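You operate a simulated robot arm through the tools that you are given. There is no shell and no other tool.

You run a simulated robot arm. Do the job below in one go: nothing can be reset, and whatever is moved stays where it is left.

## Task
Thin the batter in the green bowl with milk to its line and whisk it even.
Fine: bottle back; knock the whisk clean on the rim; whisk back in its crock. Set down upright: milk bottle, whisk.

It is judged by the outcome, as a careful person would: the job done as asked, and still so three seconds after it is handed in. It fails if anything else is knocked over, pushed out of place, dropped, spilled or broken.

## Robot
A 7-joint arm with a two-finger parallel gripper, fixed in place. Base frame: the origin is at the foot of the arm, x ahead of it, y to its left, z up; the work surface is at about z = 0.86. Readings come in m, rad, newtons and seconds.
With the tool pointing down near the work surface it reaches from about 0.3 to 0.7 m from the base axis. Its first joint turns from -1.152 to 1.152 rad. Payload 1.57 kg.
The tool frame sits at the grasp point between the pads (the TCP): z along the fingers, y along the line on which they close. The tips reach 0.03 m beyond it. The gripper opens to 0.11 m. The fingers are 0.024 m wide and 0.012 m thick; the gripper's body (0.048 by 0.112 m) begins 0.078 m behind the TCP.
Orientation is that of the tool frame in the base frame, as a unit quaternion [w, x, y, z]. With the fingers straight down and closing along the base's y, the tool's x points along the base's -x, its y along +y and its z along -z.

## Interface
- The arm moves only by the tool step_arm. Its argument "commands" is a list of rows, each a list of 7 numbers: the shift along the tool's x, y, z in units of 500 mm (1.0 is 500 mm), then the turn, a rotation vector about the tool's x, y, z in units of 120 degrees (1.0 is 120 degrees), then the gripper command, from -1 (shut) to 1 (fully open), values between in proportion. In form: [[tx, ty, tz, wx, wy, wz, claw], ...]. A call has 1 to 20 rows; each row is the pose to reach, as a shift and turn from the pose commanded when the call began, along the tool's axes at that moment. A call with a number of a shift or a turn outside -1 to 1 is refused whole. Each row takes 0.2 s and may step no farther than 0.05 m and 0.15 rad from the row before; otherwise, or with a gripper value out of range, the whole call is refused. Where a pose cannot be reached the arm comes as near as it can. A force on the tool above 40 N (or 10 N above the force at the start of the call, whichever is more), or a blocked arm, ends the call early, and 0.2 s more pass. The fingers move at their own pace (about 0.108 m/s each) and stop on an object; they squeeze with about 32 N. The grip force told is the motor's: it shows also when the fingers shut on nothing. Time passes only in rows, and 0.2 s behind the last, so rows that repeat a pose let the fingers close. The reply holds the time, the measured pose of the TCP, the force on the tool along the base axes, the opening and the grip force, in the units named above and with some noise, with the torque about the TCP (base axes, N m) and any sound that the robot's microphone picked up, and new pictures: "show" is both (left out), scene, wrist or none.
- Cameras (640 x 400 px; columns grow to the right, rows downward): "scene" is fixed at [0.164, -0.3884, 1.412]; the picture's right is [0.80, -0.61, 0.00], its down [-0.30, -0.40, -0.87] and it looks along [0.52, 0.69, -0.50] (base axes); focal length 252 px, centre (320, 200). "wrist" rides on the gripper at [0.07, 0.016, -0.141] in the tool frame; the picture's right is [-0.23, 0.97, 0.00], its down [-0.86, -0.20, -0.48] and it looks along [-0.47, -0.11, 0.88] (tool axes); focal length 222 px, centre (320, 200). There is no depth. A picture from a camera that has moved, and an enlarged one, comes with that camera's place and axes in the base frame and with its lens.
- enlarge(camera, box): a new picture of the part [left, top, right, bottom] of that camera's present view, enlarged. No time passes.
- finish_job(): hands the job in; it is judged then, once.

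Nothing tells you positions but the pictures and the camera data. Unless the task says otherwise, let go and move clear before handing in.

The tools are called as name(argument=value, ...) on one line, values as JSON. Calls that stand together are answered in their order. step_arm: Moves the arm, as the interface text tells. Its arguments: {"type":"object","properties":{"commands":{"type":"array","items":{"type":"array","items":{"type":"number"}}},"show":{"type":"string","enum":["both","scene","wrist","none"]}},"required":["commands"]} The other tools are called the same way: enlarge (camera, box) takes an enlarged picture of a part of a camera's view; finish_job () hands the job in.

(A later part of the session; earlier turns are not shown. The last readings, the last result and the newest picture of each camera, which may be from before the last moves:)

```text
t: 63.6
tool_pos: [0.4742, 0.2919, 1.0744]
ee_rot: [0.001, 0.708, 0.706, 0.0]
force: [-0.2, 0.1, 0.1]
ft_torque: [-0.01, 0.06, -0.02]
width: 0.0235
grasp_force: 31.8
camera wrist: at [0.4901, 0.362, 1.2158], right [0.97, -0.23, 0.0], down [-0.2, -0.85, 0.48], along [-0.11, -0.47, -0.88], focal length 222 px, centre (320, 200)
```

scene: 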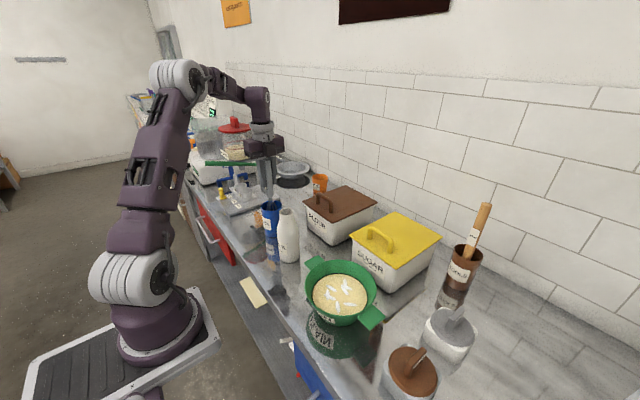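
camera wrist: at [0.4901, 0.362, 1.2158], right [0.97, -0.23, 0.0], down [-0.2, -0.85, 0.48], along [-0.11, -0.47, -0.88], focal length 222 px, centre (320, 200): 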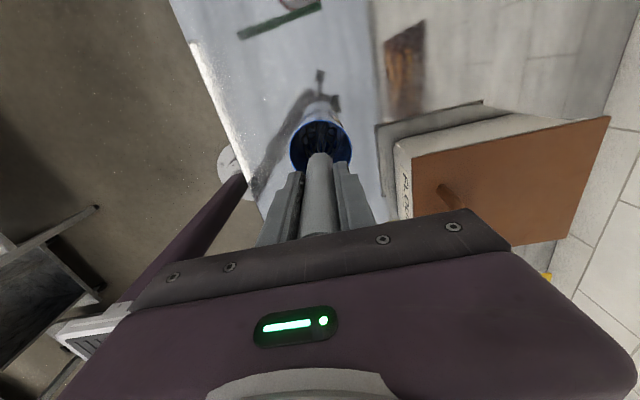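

The whisk is gripped at 0.0235 m. I'll lift it straight up, clear of the crock and higher than the bottle.

step_arm(commands=[[0, 0, -0.06, 0, 0, 0, -1], [0, 0, -0.13, 0, 0, 0, -1], [0, 0, -0.2, 0, 0, 0, -1], [0, 0, -0.27, 0, 0, 0, -1], [0, 0, -0.34, 0, 0, 0, -1], [0, 0, -0.4, 0, 0, 0, -1]])

enlarge(camera="scene", box=[220, 80, 320, 250])

```text
t: 65.0
tool_pos: [0.4751, 0.2935, 1.2319]
ee_rot: [0.0, 0.707, 0.707, 0.0]
force: [0.4, -0.9, -1.2]
ft_torque: [0.03, -0.02, 0.0]
width: 0.0239
grasp_force: 32.2
out of reach, approached as far as the arm can: row 5, 6
camera wrist: at [0.4908, 0.3625, 1.3741], right [0.97, -0.23, 0.0], down [-0.2, -0.85, 0.48], along [-0.11, -0.47, -0.88], focal length 222 px, centre (320, 200)
```

scene: 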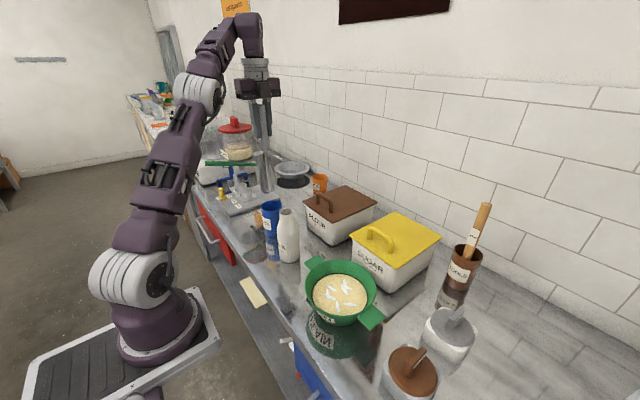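
wrist: 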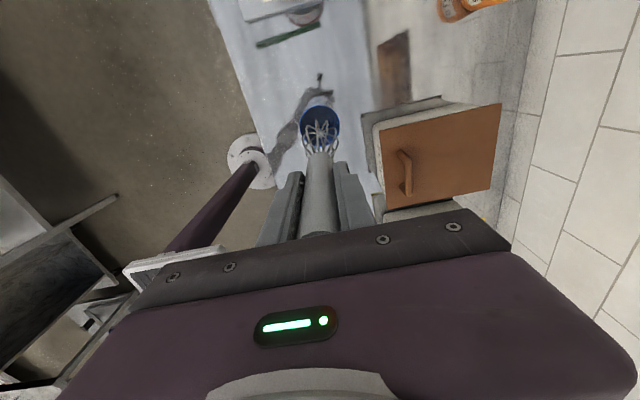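

```text
2.35 times, centred on (270, 165) of scene
camera zoom: at [0.164, -0.3884, 1.412], right [0.8, -0.61, 0.0], down [-0.3, -0.4, -0.87], along [0.52, 0.69, -0.5], focal length 593 px, centre (438, 282)
```

zoom: 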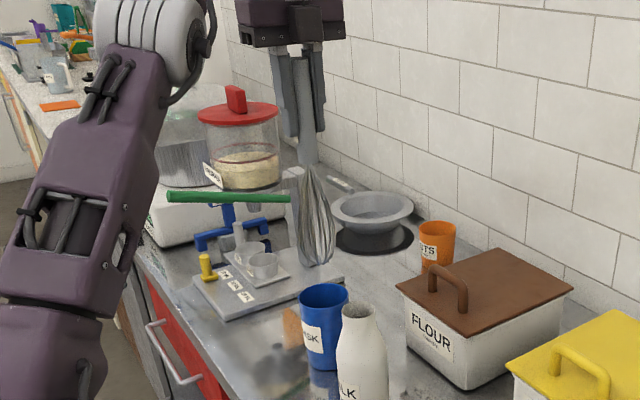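

The whisk hangs free at about 1.015, roughly the bottle's height, so I'll route it around the bottle's robot side on the way to the bowl.

step_arm(commands=[[-0.03, -0.08, 0, 0, 0, 0, -1], [-0.06, -0.16, 0, 0, 0, 0, -1], [-0.09, -0.23, 0, 0, 0, 0, -1], [-0.18, -0.23, 0, 0, 0, 0, -1], [-0.27, -0.23, 0, 0, 0, 0, -1], [-0.36, -0.23, 0, 0, 0, 0, -1], [-0.45, -0.23, 0, 0, 0, 0, -1], [-0.54, -0.2, 0, 0, 0, 0, -1], [-0.62, -0.16, 0, 0, 0, 0, -1], [-0.69, -0.11, 0, 0, 0, 0, -1], [-0.76, -0.06, 0, 0, 0, 0, -1]])

enlarge(camera="scene", box=[280, 130, 440, 340])

```text
t: 67.4
tool_pos: [0.4467, -0.085, 1.234]
ee_rot: [0.0, 0.707, 0.707, 0.0]
force: [-0.3, -0.7, -0.5]
ft_torque: [0.08, 0.0, 0.01]
width: 0.0236
grasp_force: 32.3
camera wrist: at [0.4614, -0.0162, 1.3747], right [0.97, -0.23, 0.0], down [-0.2, -0.86, 0.48], along [-0.11, -0.47, -0.88], focal length 222 px, centre (320, 200)
```

scene: 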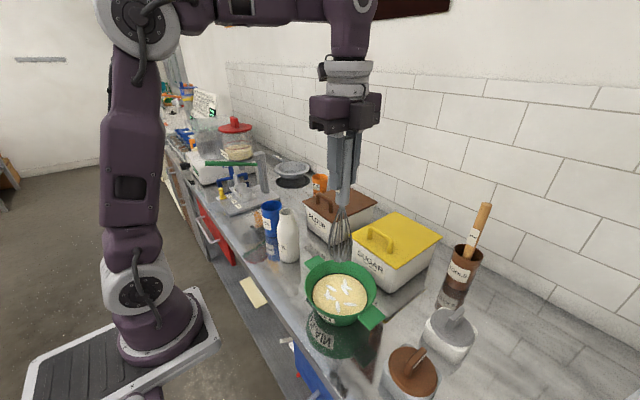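
wrist: 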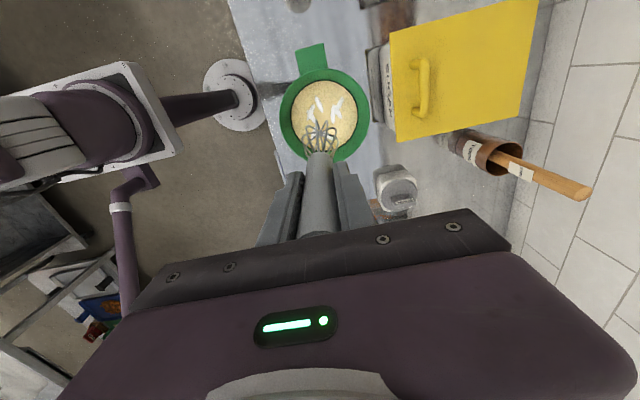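

```text
1.90 times, centred on (360, 235) of scene
camera zoom: at [0.164, -0.3884, 1.412], right [0.8, -0.61, 0.0], down [-0.3, -0.4, -0.87], along [0.52, 0.69, -0.5], focal length 480 px, centre (244, 133)
```

zoom: 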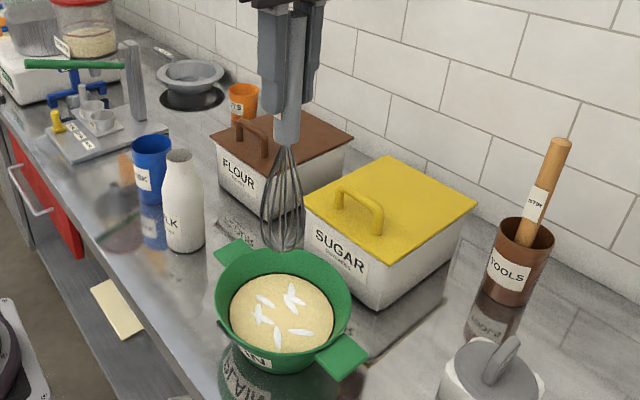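

The whisk hangs vertical over the bowl, whose centre I make (0.457, -0.080). I'll centre and lower it into the batter.

step_arm(commands=[[0.01, 0.0206, 0.02, 0, 0, 0, -1], [0.01, 0.0206, 0.1, 0, 0, 0, -1], [0.01, 0.0206, 0.18, 0, 0, 0, -1], [0.01, 0.0206, 0.23, 0, 0, 0, -1], [0.01, 0.0206, 0.26, 0, 0, 0, -1], [0.01, 0.0206, 0.276, 0, 0, 0, -1]])

enlarge(camera="scene", box=[280, 190, 400, 340])

```text
t: 68.8
tool_pos: [0.4545, -0.0812, 1.095]
ee_rot: [0.0, 0.707, 0.707, 0.0]
force: [0.0, -0.1, -0.1]
ft_torque: [-0.01, 0.0, -0.01]
width: 0.0234
grasp_force: 32.1
camera wrist: at [0.4701, -0.0112, 1.2364], right [0.97, -0.23, 0.0], down [-0.2, -0.85, 0.48], along [-0.11, -0.47, -0.88], focal length 222 px, centre (320, 200)
```

scene: 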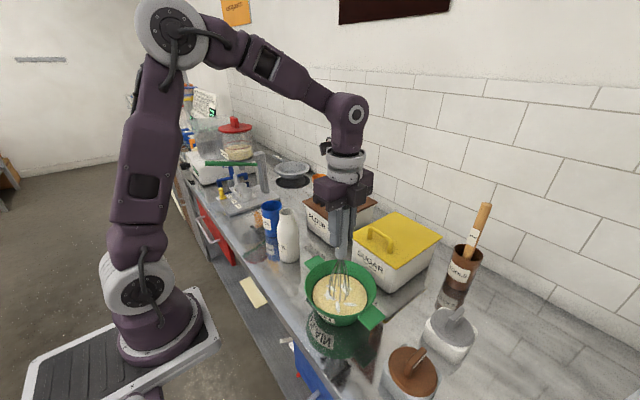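
wrist: 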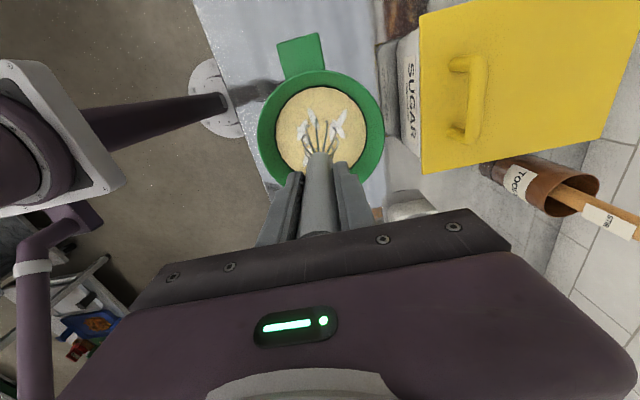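

```text
2.67 times, centred on (340, 265) of scene
camera zoom: at [0.164, -0.3884, 1.412], right [0.8, -0.61, 0.0], down [-0.3, -0.4, -0.87], along [0.52, 0.69, -0.5], focal length 672 px, centre (267, 27)
```

zoom: 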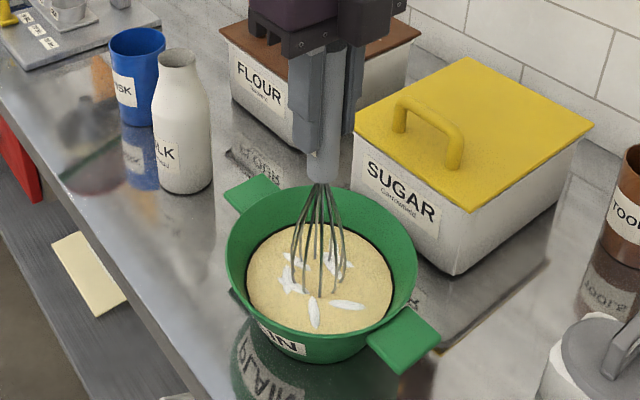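

The whisk is down in the batter with no contact force. I'll start stirring in circles.

step_arm(commands=[[0.04, 0, 0.006, 0, 0, 0, -1], [0.028, 0.028, 0.008, 0, 0, 0, -1], [0, 0.04, 0.008, 0, 0, 0, -1], [-0.028, 0.028, 0.008, 0, 0, 0, -1], [-0.04, 0, 0.008, 0, 0, 0, -1], [-0.028, -0.028, 0.008, 0, 0, 0, -1], [0, -0.04, 0.008, 0, 0, 0, -1], [0.028, -0.028, 0.008, 0, 0, 0, -1], [0.04, 0, 0.008, 0, 0, 0, -1], [0.028, 0.028, 0.008, 0, 0, 0, -1], [0, 0.04, 0.008, 0, 0, 0, -1], [-0.028, 0.028, 0.008, 0, 0, 0, -1], [-0.04, 0, 0.008, 0, 0, 0, -1], [-0.028, -0.028, 0.008, 0, 0, 0, -1], [0, -0.04, 0.008, 0, 0, 0, -1], [0.028, -0.028, 0.008, 0, 0, 0, -1], [0.04, 0, 0.008, 0, 0, 0, -1], [0.02, 0, 0.008, 0, 0, 0, -1], [0, 0, 0.008, 0, 0, 0, -1]])

enlarge(camera="scene", box=[290, 220, 390, 340])

```text
t: 72.8
tool_pos: [0.4532, -0.0829, 1.0911]
ee_rot: [0.001, 0.708, 0.706, 0.0]
force: [-0.8, -0.3, -1.5]
ft_torque: [0.01, -0.01, -0.02]
width: 0.024
grasp_force: 32.2
camera wrist: at [0.47, -0.0118, 1.2318], right [0.97, -0.23, 0.0], down [-0.2, -0.85, 0.48], along [-0.11, -0.47, -0.88], focal length 222 px, centre (320, 200)
```

scene: 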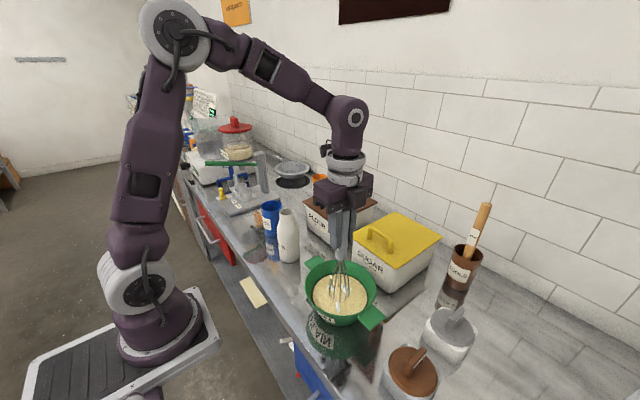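
wrist: 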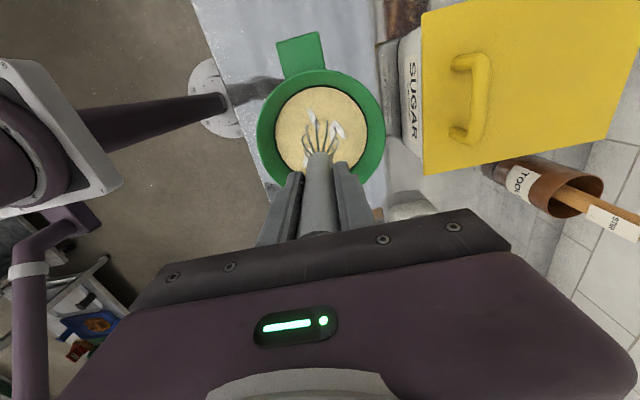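

```text
3.33 times, centred on (340, 280) of scene
camera zoom: at [0.164, -0.3884, 1.412], right [0.8, -0.61, 0.0], down [-0.3, -0.4, -0.87], along [0.52, 0.69, -0.5], focal length 840 px, centre (253, -67)
```

zoom: 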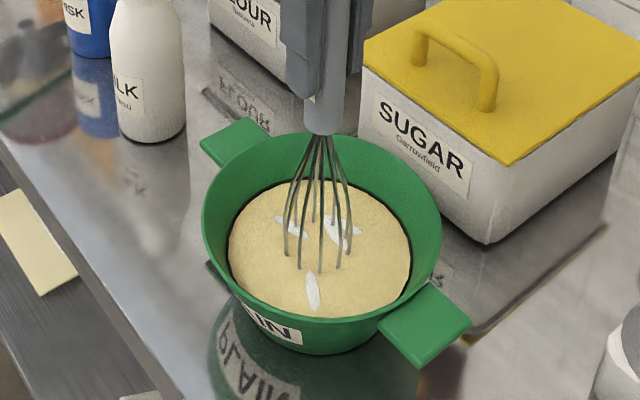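

The streaks are clearing, so it's mixing. I'll keep whisking with slightly wider, quicker circles.

step_arm(commands=[[0.048, 0.004, 0, 0, 0, 0, -1], [0.024, 0.046, 0, 0, 0, 0, -1], [-0.024, 0.046, 0, 0, 0, 0, -1], [-0.048, 0.004, 0, 0, 0, 0, -1], [-0.024, -0.038, 0, 0, 0, 0, -1], [0.024, -0.038, 0, 0, 0, 0, -1], [0.048, 0.004, 0, 0, 0, 0, -1], [0.024, 0.046, 0, 0, 0, 0, -1], [-0.024, 0.046, 0, 0, 0, 0, -1], [-0.048, 0.004, 0, 0, 0, 0, -1], [-0.024, -0.038, 0, 0, 0, 0, -1], [0.024, -0.038, 0, 0, 0, 0, -1], [0.048, 0.004, 0, 0, 0, 0, -1], [0.024, 0.046, 0, 0, 0, 0, -1], [-0.024, 0.046, 0, 0, 0, 0, -1], [-0.048, 0.004, 0, 0, 0, 0, -1], [-0.024, -0.038, 0, 0, 0, 0, -1], [0.024, -0.038, 0, 0, 0, 0, -1], [0.024, 0, 0, 0, 0, 0, -1], [0, 0, 0, 0, 0, 0, -1]], show="wrist")

enlarge(camera="scene", box=[290, 220, 390, 340])

```text
t: 77.0
tool_pos: [0.4545, -0.0821, 1.0901]
ee_rot: [-0.001, 0.708, 0.706, -0.001]
force: [0.4, 0.1, -0.7]
ft_torque: [0.01, -0.01, -0.03]
width: 0.0236
grasp_force: 32.0
camera wrist: at [0.4701, -0.0117, 1.2322], right [0.97, -0.23, 0.0], down [-0.2, -0.85, 0.48], along [-0.11, -0.47, -0.88], focal length 222 px, centre (320, 200)
```

wrist: 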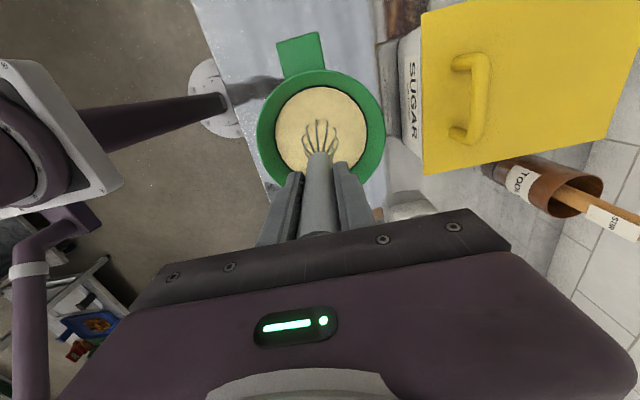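

```text
3.33 times, centred on (340, 280) of scene
camera zoom: at [0.164, -0.3883, 1.412], right [0.8, -0.61, 0.0], down [-0.3, -0.4, -0.87], along [0.52, 0.69, -0.5], focal length 840 px, centre (253, -67)
```

zoom: 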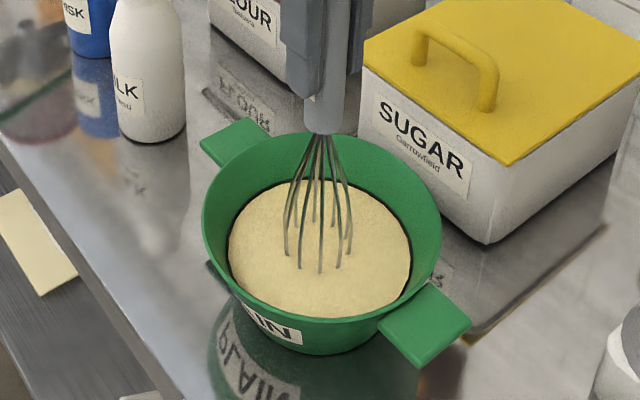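

All the white streaks are gone. I'll do one more round for evenness.

step_arm(commands=[[0.048, 0.004, 0, 0, 0, 0, -1], [0.024, 0.046, 0, 0, 0, 0, -1], [-0.024, 0.046, 0, 0, 0, 0, -1], [-0.048, 0.004, 0, 0, 0, 0, -1], [-0.024, -0.038, 0, 0, 0, 0, -1], [0.024, -0.038, 0, 0, 0, 0, -1], [0.048, 0.004, 0, 0, 0, 0, -1], [0.024, 0.046, 0, 0, 0, 0, -1], [-0.024, 0.046, 0, 0, 0, 0, -1], [-0.048, 0.004, 0, 0, 0, 0, -1], [-0.024, -0.038, 0, 0, 0, 0, -1], [0.024, -0.038, 0, 0, 0, 0, -1], [0.012, 0, 0, 0, 0, 0, -1], [0, 0, 0, 0, 0, 0, -1]], show="none")

step_arm(commands=[[0, 0, -0.01, 0, 0, 0, -1], [0, 0, -0.03, 0, 0, 0, -1], [0, 0, -0.05, 0, 0, 0, -1], [0, 0, -0.07, 0, 0, 0, -1], [0, 0, -0.09, 0, 0, 0, -1], [0, 0, -0.09, 0, 0, 0, -1]])

enlarge(camera="scene", box=[290, 200, 390, 330])

```text
t: 80.0
tool_pos: [0.4549, -0.0815, 1.091]
ee_rot: [0.0, 0.708, 0.706, 0.0]
force: [0.4, 0.2, 0.0]
ft_torque: [-0.04, -0.01, 0.03]
width: 0.0235
grasp_force: 32.1
```

```text
t: 81.4
tool_pos: [0.4543, -0.0817, 1.1356]
ee_rot: [0.0, 0.709, 0.706, 0.0]
force: [-0.1, 0.3, -0.7]
ft_torque: [-0.03, 0.01, -0.01]
width: 0.0238
grasp_force: 31.9
camera wrist: at [0.4701, -0.0118, 1.2775], right [0.97, -0.23, 0.0], down [-0.2, -0.85, 0.48], along [-0.11, -0.47, -0.88], focal length 222 px, centre (320, 200)
```

scene: 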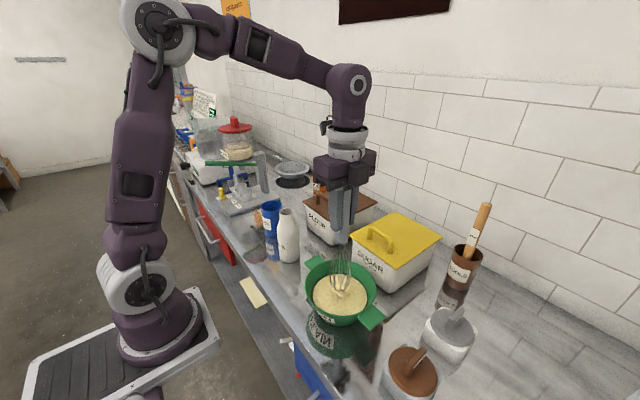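
wrist: 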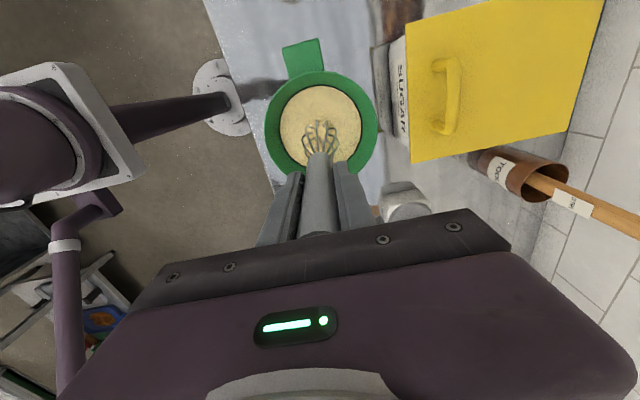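

```text
3.08 times, centred on (340, 265) of scene
camera zoom: at [0.164, -0.3884, 1.412], right [0.8, -0.61, 0.0], down [-0.3, -0.4, -0.87], along [0.52, 0.69, -0.5], focal length 776 px, centre (258, 0)
```

zoom: 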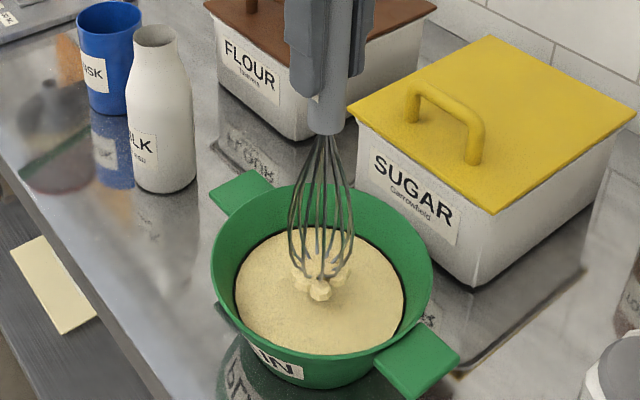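

The batter is even, and some clings to the whisk. Next I'll ease the whisk toward the rim on the robot side, ready for gentle taps.

step_arm(commands=[[0, -0.03, -0.006, 0, 0, 0, -1], [0, -0.06, -0.01, 0, 0, 0, -1], [0, -0.08, -0.01, 0, 0, 0, -1]])

enlarge(camera="scene", box=[290, 200, 390, 330])

enlarge(camera="wrist", box=[250, 60, 400, 180])

```text
t: 82.2
tool_pos: [0.4146, -0.0822, 1.1421]
ee_rot: [0.0, 0.708, 0.706, 0.0]
force: [0.1, 0.1, -0.6]
ft_torque: [0.02, -0.02, 0.01]
width: 0.0238
grasp_force: 31.7
camera wrist: at [0.4299, -0.0115, 1.2825], right [0.97, -0.23, 0.0], down [-0.2, -0.85, 0.48], along [-0.11, -0.47, -0.88], focal length 222 px, centre (320, 200)
```

scene: 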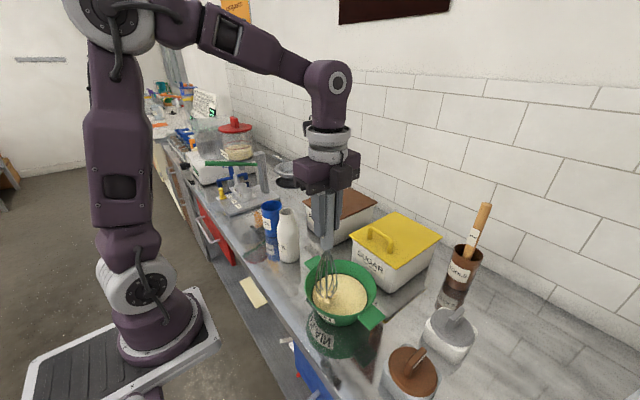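
wrist: 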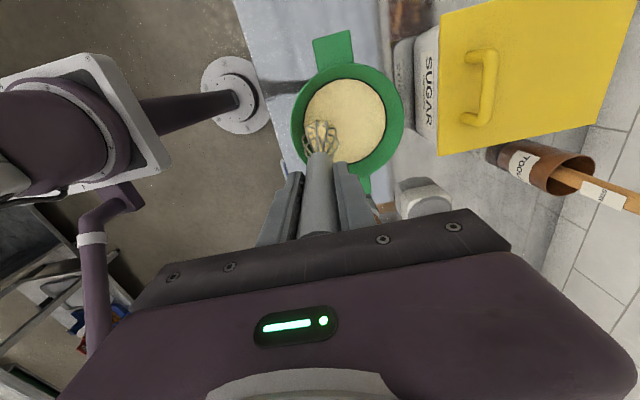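

```text
3.08 times, centred on (340, 265) of scene
camera zoom: at [0.164, -0.3884, 1.412], right [0.8, -0.61, 0.0], down [-0.3, -0.4, -0.87], along [0.52, 0.69, -0.5], focal length 776 px, centre (258, 0)
```

zoom: 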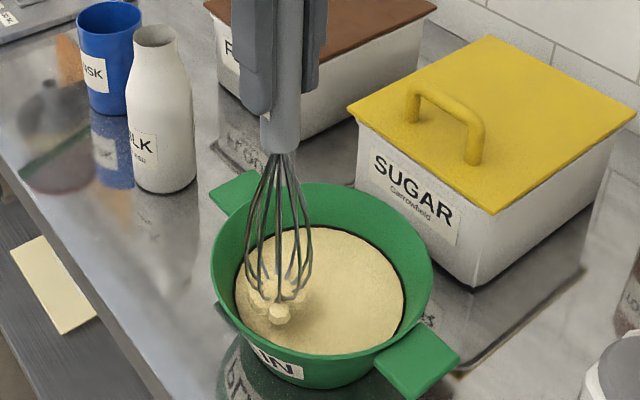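

```text
3.33 times, centred on (325, 120) of wrist
camera zoom: at [0.4299, -0.0115, 1.2825], right [0.97, -0.23, 0.0], down [-0.2, -0.85, 0.48], along [-0.11, -0.47, -0.88], focal length 740 px, centre (303, 467)
```

zoom: 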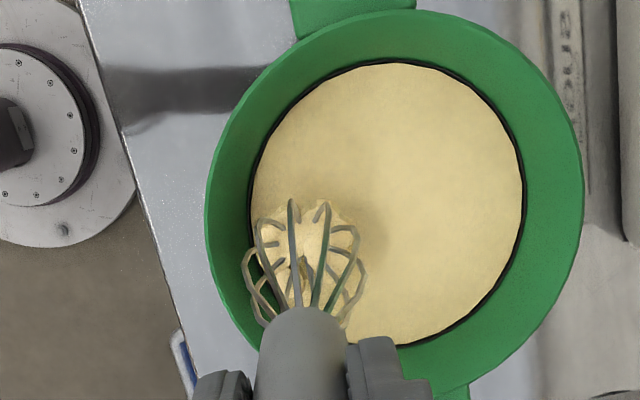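

There's about 1.5 cm left before the rim. I'll creep toward it, watching force and sound.

step_arm(commands=[[0, -0.012, 0, 0, 0, 0, -1], [0, -0.02, 0, 0, 0, 0, -1]], show="none")

step_arm(commands=[[0, -0.006, 0, 0, 0, 0, -1]], show="none")

step_arm(commands=[[0, -0.006, 0, 0, 0, 0, -1]], show="none")

enlarge(camera="scene", box=[290, 200, 390, 330])

enlarge(camera="wrist", box=[250, 60, 400, 180])

```text
t: 82.8
tool_pos: [0.4045, -0.0807, 1.141]
ee_rot: [0.0, 0.708, 0.706, 0.0]
force: [0.9, -0.1, -1.1]
ft_torque: [-0.01, 0.01, 0.0]
width: 0.0237
grasp_force: 32.3
```

```text
t: 83.2
tool_pos: [0.4017, -0.081, 1.1414]
ee_rot: [0.0, 0.707, 0.707, 0.0]
force: [-0.6, 1.0, -0.4]
ft_torque: [0.01, 0.0, 0.03]
width: 0.0237
grasp_force: 31.5
```

```text
t: 83.6
tool_pos: [0.3994, -0.0813, 1.1405]
ee_rot: [0.001, 0.707, 0.707, 0.0]
force: [0.1, -0.4, -0.8]
ft_torque: [0.02, -0.01, -0.01]
width: 0.0235
grasp_force: 32.4
```

```text
3.08 times, centred on (340, 265) of scene
camera zoom: at [0.164, -0.3884, 1.412], right [0.8, -0.61, 0.0], down [-0.3, -0.4, -0.87], along [0.52, 0.69, -0.5], focal length 776 px, centre (258, 0)
```

zoom: 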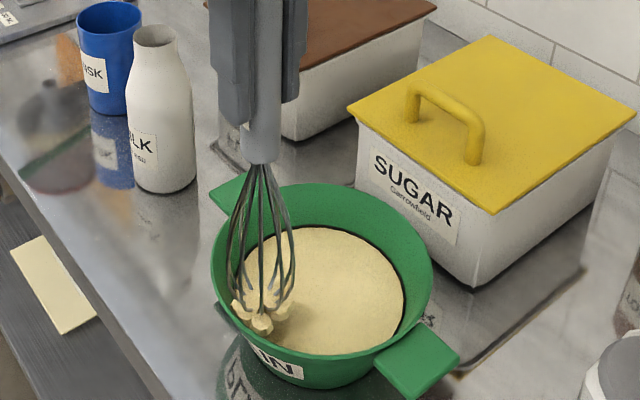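

```text
3.33 times, centred on (325, 120) of wrist
camera zoom: at [0.4141, -0.0113, 1.282], right [0.97, -0.23, 0.0], down [-0.2, -0.85, 0.48], along [-0.11, -0.47, -0.88], focal length 740 px, centre (303, 467)
```

zoom: 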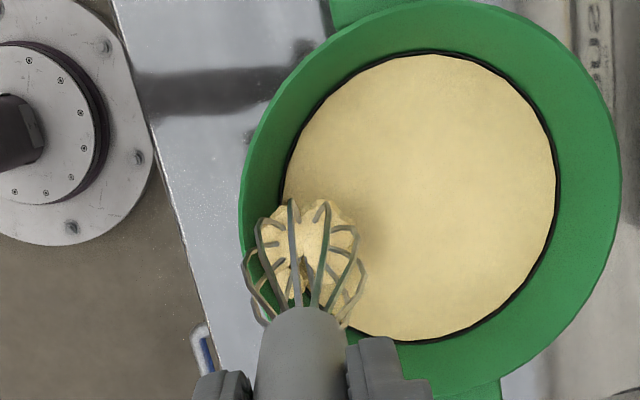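

The whisk's bottom may be barely below the rim here, so I'll back off slightly, lower it, then approach again so that it taps the inside.

step_arm(commands=[[0, 0.02, 0, 0, 0, 0, -1], [0, 0.02, 0.024, 0, 0, 0, -1]], show="none")

step_arm(commands=[[0, -0.008, 0, 0, 0, 0, -1], [0, -0.014, 0, 0, 0, 0, -1]], show="none")

step_arm(commands=[[0, -0.006, 0, 0, 0, 0, -1]], show="none")

step_arm(commands=[[0, -0.006, 0, 0, 0, 0, -1]], show="wrist")

enlarge(camera="scene", box=[290, 220, 390, 330])

```text
t: 84.2
tool_pos: [0.409, -0.0809, 1.1281]
ee_rot: [0.001, 0.708, 0.706, 0.0]
force: [-0.4, 1.0, -1.0]
ft_torque: [-0.01, 0.01, 0.0]
width: 0.0239
grasp_force: 31.3
```

```text
t: 84.8
tool_pos: [0.4015, -0.0808, 1.1283]
ee_rot: [0.0, 0.707, 0.707, 0.0]
force: [-0.4, 0.3, -0.7]
ft_torque: [-0.01, 0.03, 0.01]
width: 0.0237
grasp_force: 31.9
```

```text
t: 85.2
tool_pos: [0.3989, -0.0815, 1.1284]
ee_rot: [0.0, 0.708, 0.706, 0.001]
force: [-0.1, -0.2, -1.0]
ft_torque: [0.02, -0.03, -0.04]
width: 0.0236
grasp_force: 31.7
```

```text
t: 85.6
tool_pos: [0.3959, -0.0812, 1.1293]
ee_rot: [0.002, 0.707, 0.707, 0.001]
force: [4.4, 0.1, 0.7]
ft_torque: [0.05, -0.86, -0.03]
width: 0.0235
grasp_force: 32.2
camera wrist: at [0.4116, -0.0113, 1.2705], right [0.97, -0.23, 0.0], down [-0.2, -0.85, 0.48], along [-0.11, -0.47, -0.88], focal length 222 px, centre (320, 200)
```

wrist: 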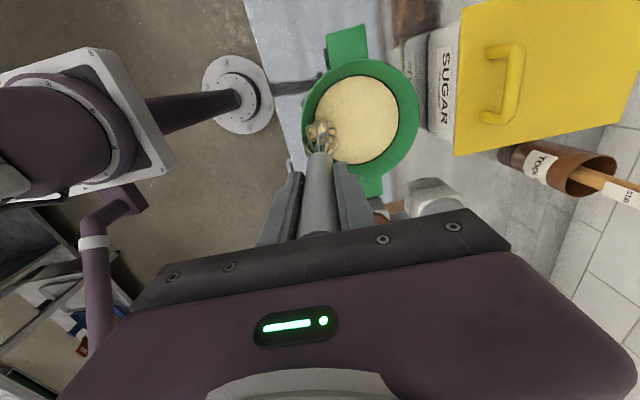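

```text
3.64 times, centred on (340, 275) of scene
camera zoom: at [0.1641, -0.3883, 1.412], right [0.8, -0.61, 0.0], down [-0.3, -0.4, -0.87], along [0.52, 0.69, -0.5], focal length 917 px, centre (247, -73)
```

zoom: 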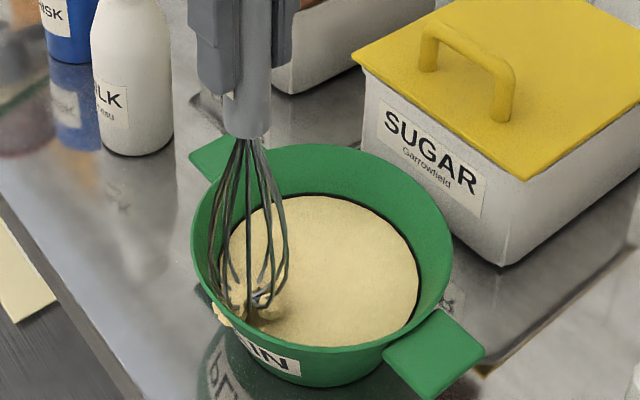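

Contact: 4.4 N about 0.195 m below the grip, right at rim height. I see a speck of yellow at the bowl's outer wall, so I'll look closer before tapping.

enlarge(camera="scene", box=[335, 290, 375, 320])

enlarge(camera="scene", box=[335, 250, 375, 280])

enlarge(camera="scene", box=[335, 270, 365, 320])

enlarge(camera="scene", box=[335, 285, 365, 330])

enlarge(camera="scene", box=[320, 280, 350, 330])

enlarge(camera="wrist", box=[280, 90, 360, 170])

```text
13.33 times, centred on (355, 305) of scene
camera zoom: at [0.1641, -0.3883, 1.412], right [0.8, -0.61, 0.0], down [-0.3, -0.4, -0.87], along [0.52, 0.69, -0.5], focal length 3362 px, centre (-147, -1200)
```

zoom: 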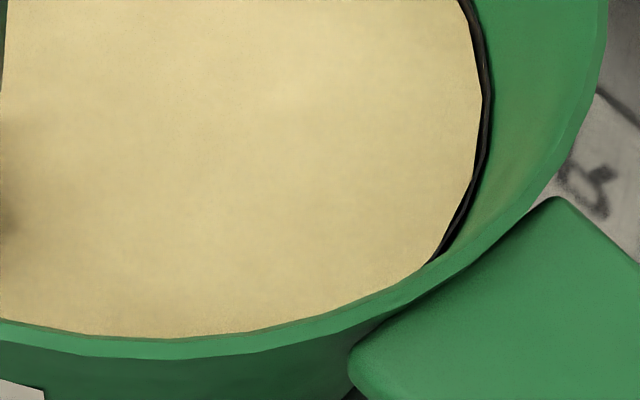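

```text
13.33 times, centred on (355, 265) of scene
camera zoom: at [0.1641, -0.3883, 1.412], right [0.8, -0.61, 0.0], down [-0.3, -0.4, -0.87], along [0.52, 0.69, -0.5], focal length 3362 px, centre (-147, -667)
```

zoom: 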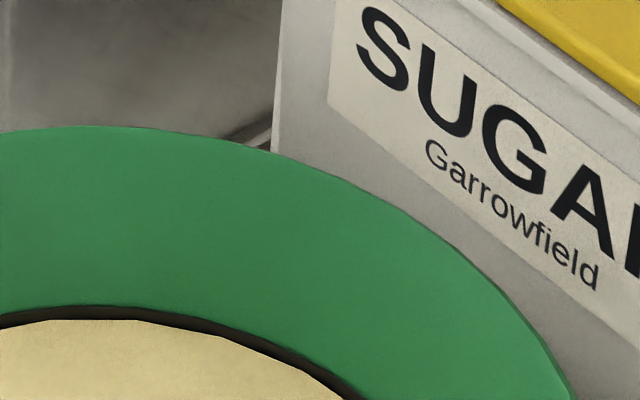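

```text
8.00 times, centred on (350, 295) of scene
camera zoom: at [0.1641, -0.3883, 1.412], right [0.8, -0.61, 0.0], down [-0.3, -0.4, -0.87], along [0.52, 0.69, -0.5], focal length 2017 px, centre (80, -560)
```

zoom: 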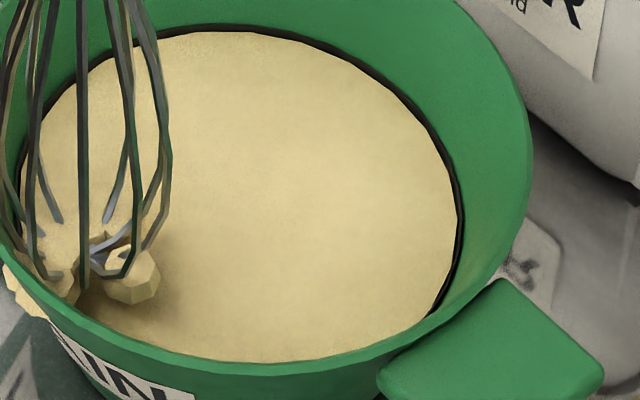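

```text
8.89 times, centred on (350, 308) of scene
camera zoom: at [0.1641, -0.3883, 1.412], right [0.8, -0.61, 0.0], down [-0.3, -0.4, -0.87], along [0.52, 0.69, -0.5], focal length 2241 px, centre (53, -756)
```

zoom: 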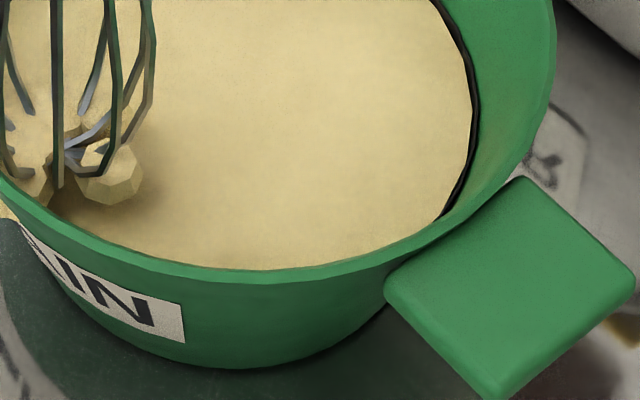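

```text
8.00 times, centred on (335, 305) of scene
camera zoom: at [0.1641, -0.3883, 1.412], right [0.8, -0.61, 0.0], down [-0.3, -0.4, -0.87], along [0.52, 0.69, -0.5], focal length 2017 px, centre (200, -640)
```

zoom: 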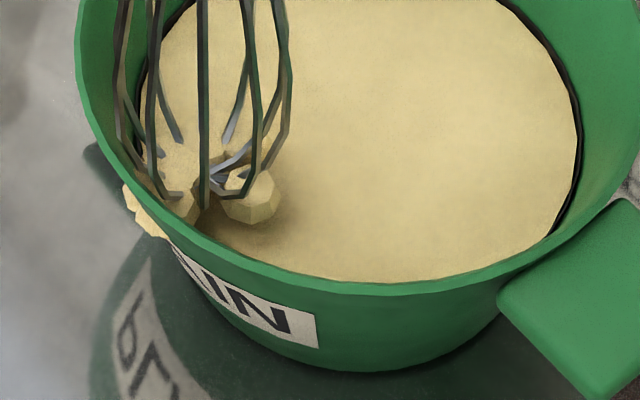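

```text
5.00 times, centred on (320, 130) of wrist
camera zoom: at [0.4116, -0.0113, 1.2705], right [0.97, -0.23, 0.0], down [-0.2, -0.85, 0.48], along [-0.11, -0.47, -0.88], focal length 1111 px, centre (320, 550)
```

zoom: 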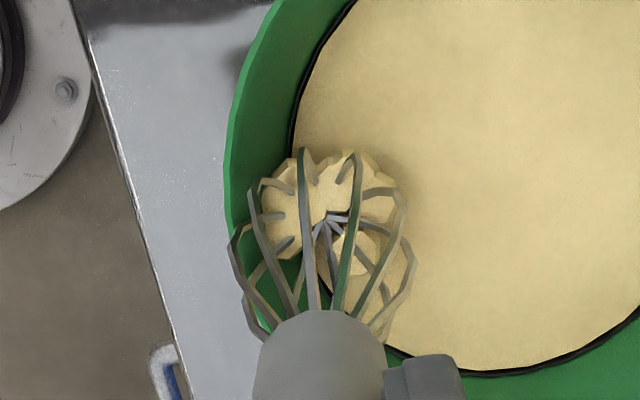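

That yellow is just the clinging batter poking through the thin wall in the picture, still on the whisk. I'll give the rim a few short knocks.

step_arm(commands=[[0, 0.024, 0, 0, 0, 0, -1], [0, -0.001, 0, 0, 0, 0, -1], [0, 0.024, 0, 0, 0, 0, -1], [0, -0.001, 0, 0, 0, 0, -1], [0, 0.024, 0, 0, 0, 0, -1], [0, -0.001, 0, 0, 0, 0, -1], [0, 0.024, 0, 0, 0, 0, -1]])

enlarge(camera="scene", box=[290, 220, 390, 330])

enlarge(camera="wrist", box=[280, 90, 360, 170])

```text
t: 87.2
tool_pos: [0.4071, -0.0811, 1.1295]
ee_rot: [0.0, 0.707, 0.707, 0.0]
force: [0.4, 0.2, 0.7]
ft_torque: [0.0, -0.02, 0.0]
width: 0.0233
grasp_force: 32.0
camera wrist: at [0.4227, -0.0117, 1.2708], right [0.97, -0.23, 0.0], down [-0.2, -0.85, 0.48], along [-0.11, -0.47, -0.88], focal length 222 px, centre (320, 200)
```

scene: 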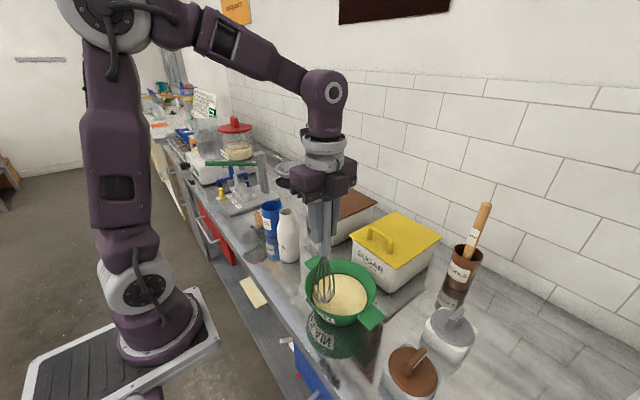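
wrist: 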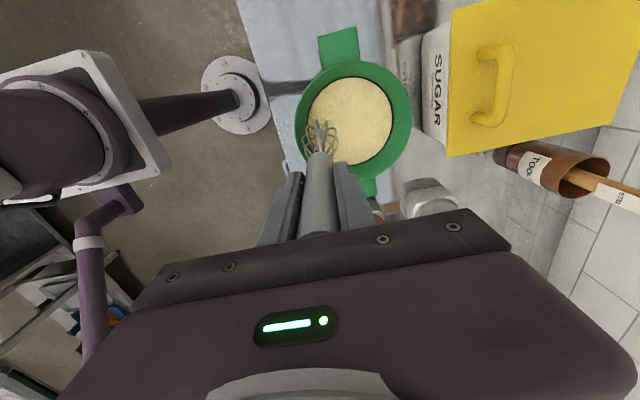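

```text
3.64 times, centred on (340, 275) of scene
camera zoom: at [0.164, -0.3884, 1.412], right [0.8, -0.61, 0.0], down [-0.3, -0.4, -0.87], along [0.52, 0.69, -0.5], focal length 917 px, centre (247, -73)
```

zoom: 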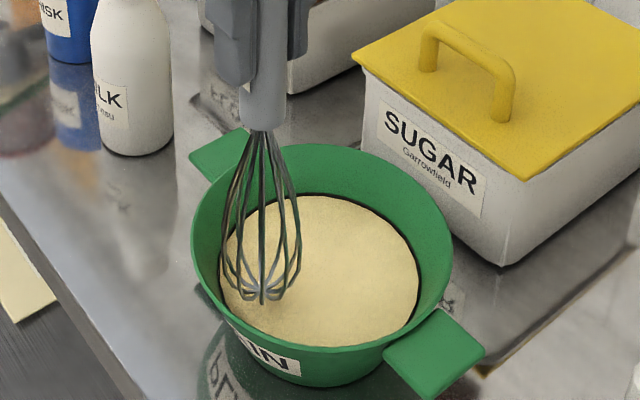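

```text
5.00 times, centred on (320, 130) of wrist
camera zoom: at [0.4227, -0.0117, 1.2708], right [0.97, -0.23, 0.0], down [-0.2, -0.85, 0.48], along [-0.11, -0.47, -0.88], focal length 1111 px, centre (320, 550)
```

zoom: 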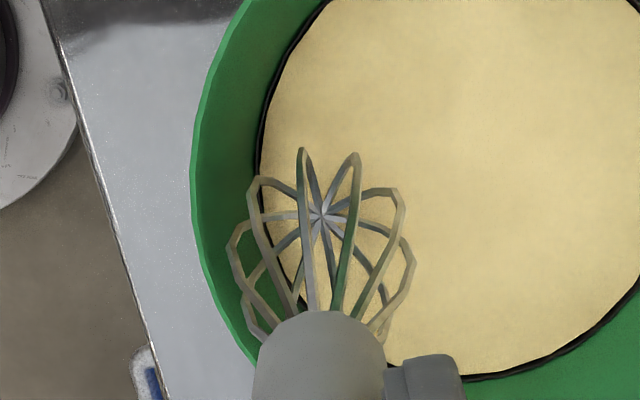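

The clumps are off, the whisk is clean and the bowl hasn't moved. I'll lift it over the bowl's middle and check that it's straight.

step_arm(commands=[[0, 0.06, 0, 0, 0, 0, -1], [0, 0.06, -0.07, 0, 0, 0, -1], [0, 0.06, -0.14, 0, 0, 0, -1], [0, 0.06, -0.205, 0, 0, 0, -1], [0, 0.06, -0.205, 0, 0, 0, -1]])

enlarge(camera="scene", box=[280, 130, 400, 330])

enlarge(camera="scene", box=[305, 260, 385, 330])

```text
t: 88.4
tool_pos: [0.4374, -0.0829, 1.2329]
ee_rot: [0.0, 0.707, 0.707, 0.0]
force: [0.5, 0.3, 0.1]
ft_torque: [-0.02, -0.01, -0.01]
width: 0.0234
grasp_force: 31.7
camera wrist: at [0.4533, -0.0125, 1.373], right [0.97, -0.23, 0.0], down [-0.2, -0.85, 0.48], along [-0.11, -0.47, -0.88], focal length 222 px, centre (320, 200)
```

scene: 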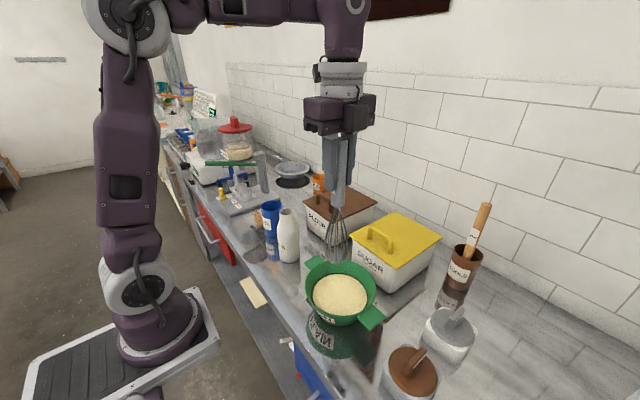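
wrist: 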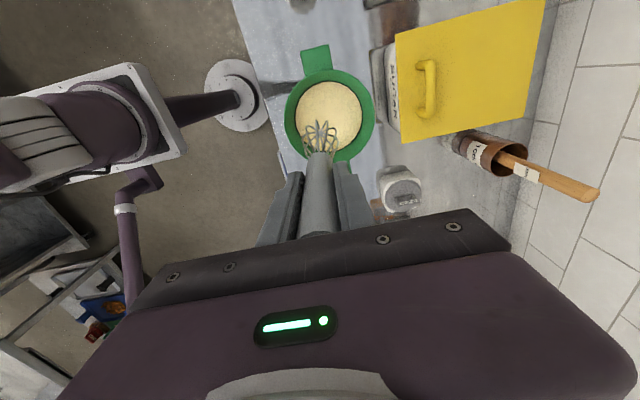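

```text
2.00 times, centred on (340, 230) of scene
camera zoom: at [0.164, -0.3884, 1.412], right [0.8, -0.61, 0.0], down [-0.3, -0.4, -0.87], along [0.52, 0.69, -0.5], focal length 504 px, centre (280, 140)
```

zoom: 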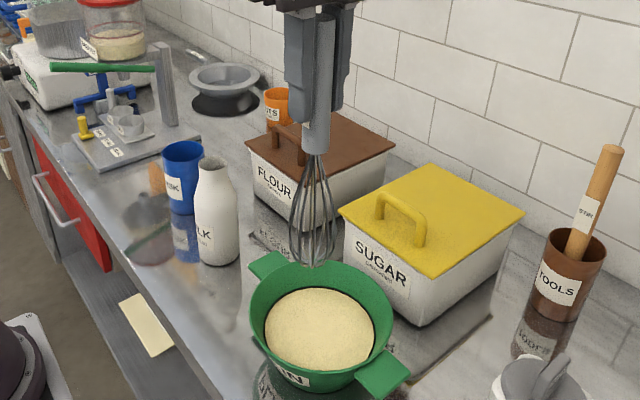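

```text
5.71 times, centred on (345, 295) of scene
camera zoom: at [0.164, -0.3884, 1.412], right [0.8, -0.61, 0.0], down [-0.3, -0.4, -0.87], along [0.52, 0.69, -0.5], focal length 1441 px, centre (177, -343)
```

zoom: 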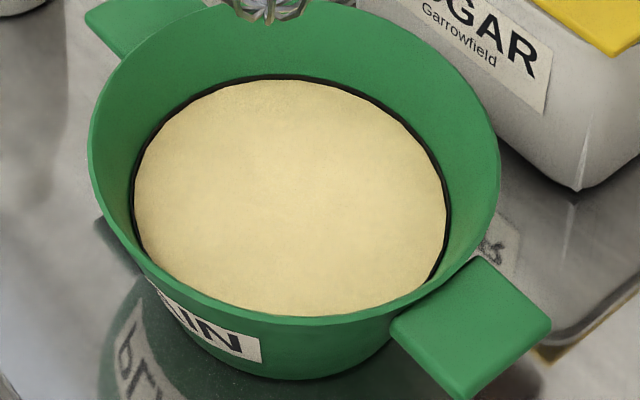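

The batter is smooth, even and on the line, and the whisk hangs straight. I'll carry it back to the crock along the same detour.

step_arm(commands=[[0.07, -0.04, 0, 0, 0, 0, -1], [0.14, -0.09, 0, 0, 0, 0, -1], [0.21, -0.14, 0.002, 0, 0, 0, -1], [0.29, -0.155, 0.004, 0, 0, 0, -1], [0.38, -0.155, 0.006, 0, 0, 0, -1], [0.47, -0.155, 0.008, 0, 0, 0, -1], [0.56, -0.155, 0.008, 0, 0, 0, -1], [0.64, -0.155, 0.008, 0, 0, 0, -1], [0.69, -0.09, 0.008, 0, 0, 0, -1], [0.73, -0.02, 0.008, 0, 0, 0, -1], [0.75, 0.0736, 0.008, 0, 0, 0, -1]])

enlarge(camera="scene", box=[220, 100, 320, 260])

enlarge(camera="wrist", box=[270, 80, 370, 180])

```text
t: 90.8
tool_pos: [0.4747, 0.2936, 1.2246]
ee_rot: [0.001, 0.707, 0.707, -0.002]
force: [0.3, 0.2, -0.4]
ft_torque: [-0.04, 0.04, -0.01]
width: 0.0237
grasp_force: 32.0
camera wrist: at [0.4905, 0.3632, 1.3669], right [0.97, -0.23, 0.0], down [-0.2, -0.85, 0.48], along [-0.11, -0.47, -0.88], focal length 222 px, centre (320, 200)
```

scene: 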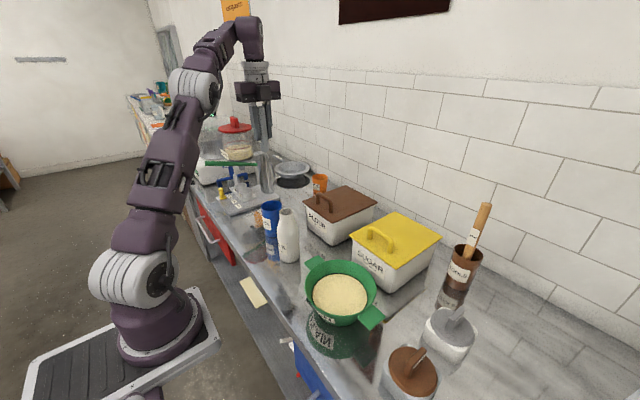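
wrist: 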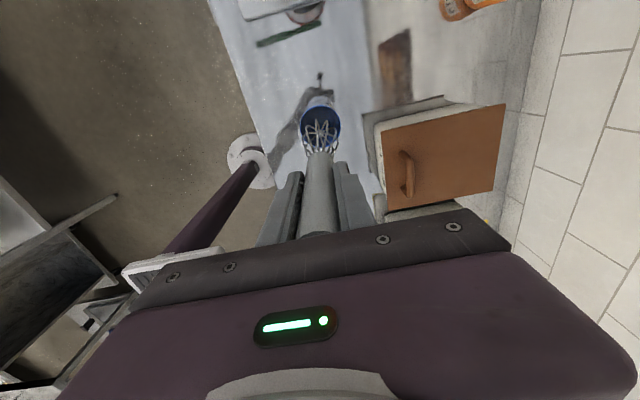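

```text
2.50 times, centred on (270, 180) of scene
camera zoom: at [0.164, -0.3883, 1.412], right [0.8, -0.61, 0.0], down [-0.3, -0.4, -0.87], along [0.52, 0.69, -0.5], focal length 630 px, centre (445, 250)
```

zoom: 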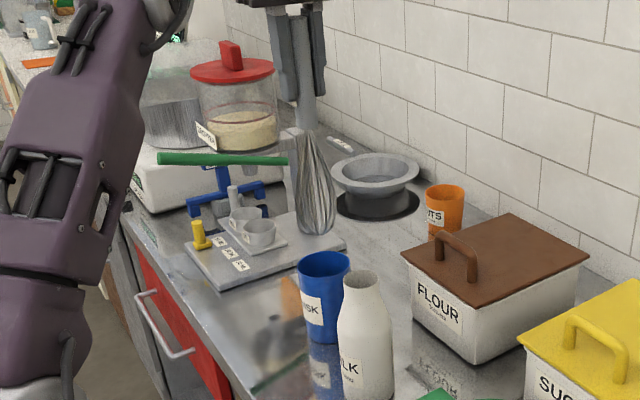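

```text
4.00 times, centred on (320, 130) of wrist
camera zoom: at [0.4905, 0.3632, 1.3669], right [0.97, -0.23, 0.0], down [-0.2, -0.85, 0.48], along [-0.11, -0.47, -0.88], focal length 888 px, centre (320, 480)
```

zoom: 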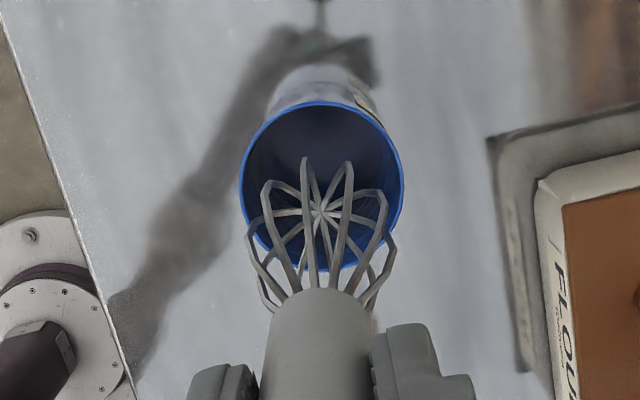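

The whisk tip is over the crock mouth to within about 3 mm. I'll lower it in.

step_arm(commands=[[0, 0, 0.06, 0, 0, 0, -1], [0, 0, 0.12, 0, 0, 0, -1], [0, 0, 0.18, 0, 0, 0, -1], [0, 0, 0.23, 0, 0, 0, -1], [0, 0, 0.26, 0, 0, 0, -1]])

enlarge(camera="scene", box=[220, 120, 320, 260])

```text
t: 92.0
tool_pos: [0.474, 0.2938, 1.0967]
ee_rot: [0.0, 0.707, 0.707, 0.0]
force: [0.1, 0.0, -0.5]
ft_torque: [0.01, 0.0, -0.04]
width: 0.0237
grasp_force: 32.6
camera wrist: at [0.4892, 0.3641, 1.2381], right [0.97, -0.23, 0.0], down [-0.2, -0.85, 0.48], along [-0.11, -0.47, -0.88], focal length 222 px, centre (320, 200)
```

scene: 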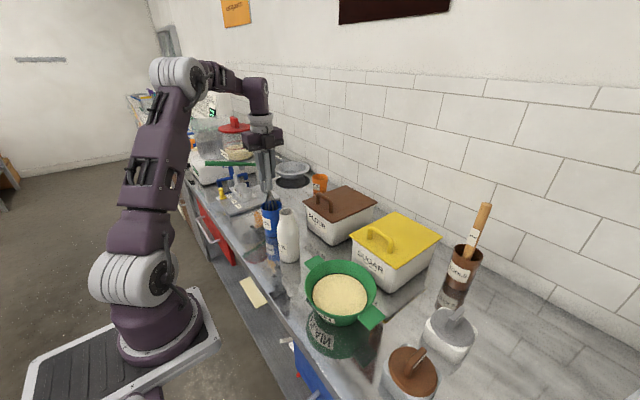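
wrist: 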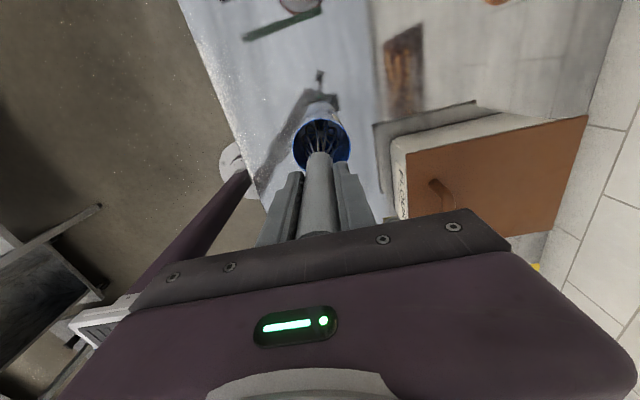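

```text
2.86 times, centred on (270, 190) of scene
camera zoom: at [0.164, -0.3884, 1.412], right [0.8, -0.61, 0.0], down [-0.3, -0.4, -0.87], along [0.52, 0.69, -0.5], focal length 720 px, centre (463, 229)
```

zoom: 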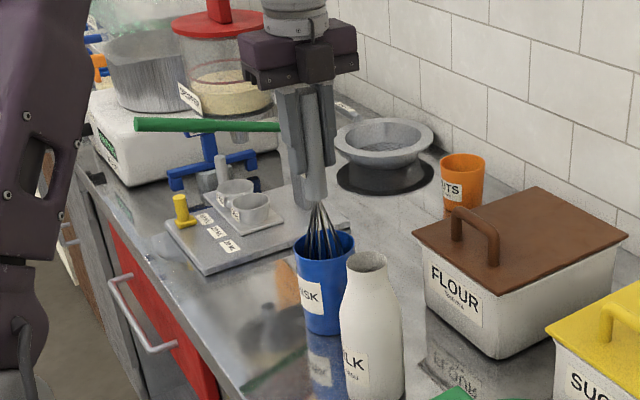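

step_arm(commands=[[0, 0, 0.02, 0, 0, 0, -1], [0, 0, 0.036, 0, 0, 0, -1], [0, 0, 0.042, 0, 0, 0, -1]], show="none")

step_arm(commands=[[0, 0, 0.003, 0, 0, 0, -1]], show="none")

```text
t: 92.8
tool_pos: [0.4766, 0.2936, 1.0756]
ee_rot: [-0.001, 0.707, 0.707, -0.001]
force: [-0.2, 0.0, -1.0]
ft_torque: [-0.01, 0.01, 0.02]
width: 0.0235
grasp_force: 31.5
```

```text
t: 93.2
tool_pos: [0.4742, 0.2935, 1.075]
ee_rot: [0.0, 0.708, 0.707, 0.0]
force: [-0.5, 0.5, -0.2]
ft_torque: [-0.03, 0.02, 0.05]
width: 0.0237
grasp_force: 31.2
```

step_arm(commands=[[0, 0, 0.002, 0, 0, 0, -1]], show="none")

step_arm(commands=[[0, 0, 0.002, 0, 0, 0, -1]], show="none")

```text
t: 93.6
tool_pos: [0.4753, 0.2937, 1.0732]
ee_rot: [-0.001, 0.708, 0.706, 0.0]
force: [1.1, -0.6, -0.4]
ft_torque: [0.01, -0.03, -0.01]
width: 0.0235
grasp_force: 31.5
```

```text
t: 94.0
tool_pos: [0.4759, 0.2943, 1.0729]
ee_rot: [-0.001, 0.707, 0.707, 0.0]
force: [-1.2, 0.1, 6.5]
ft_torque: [-0.15, 0.21, 0.01]
width: 0.0234
grasp_force: 31.5
```

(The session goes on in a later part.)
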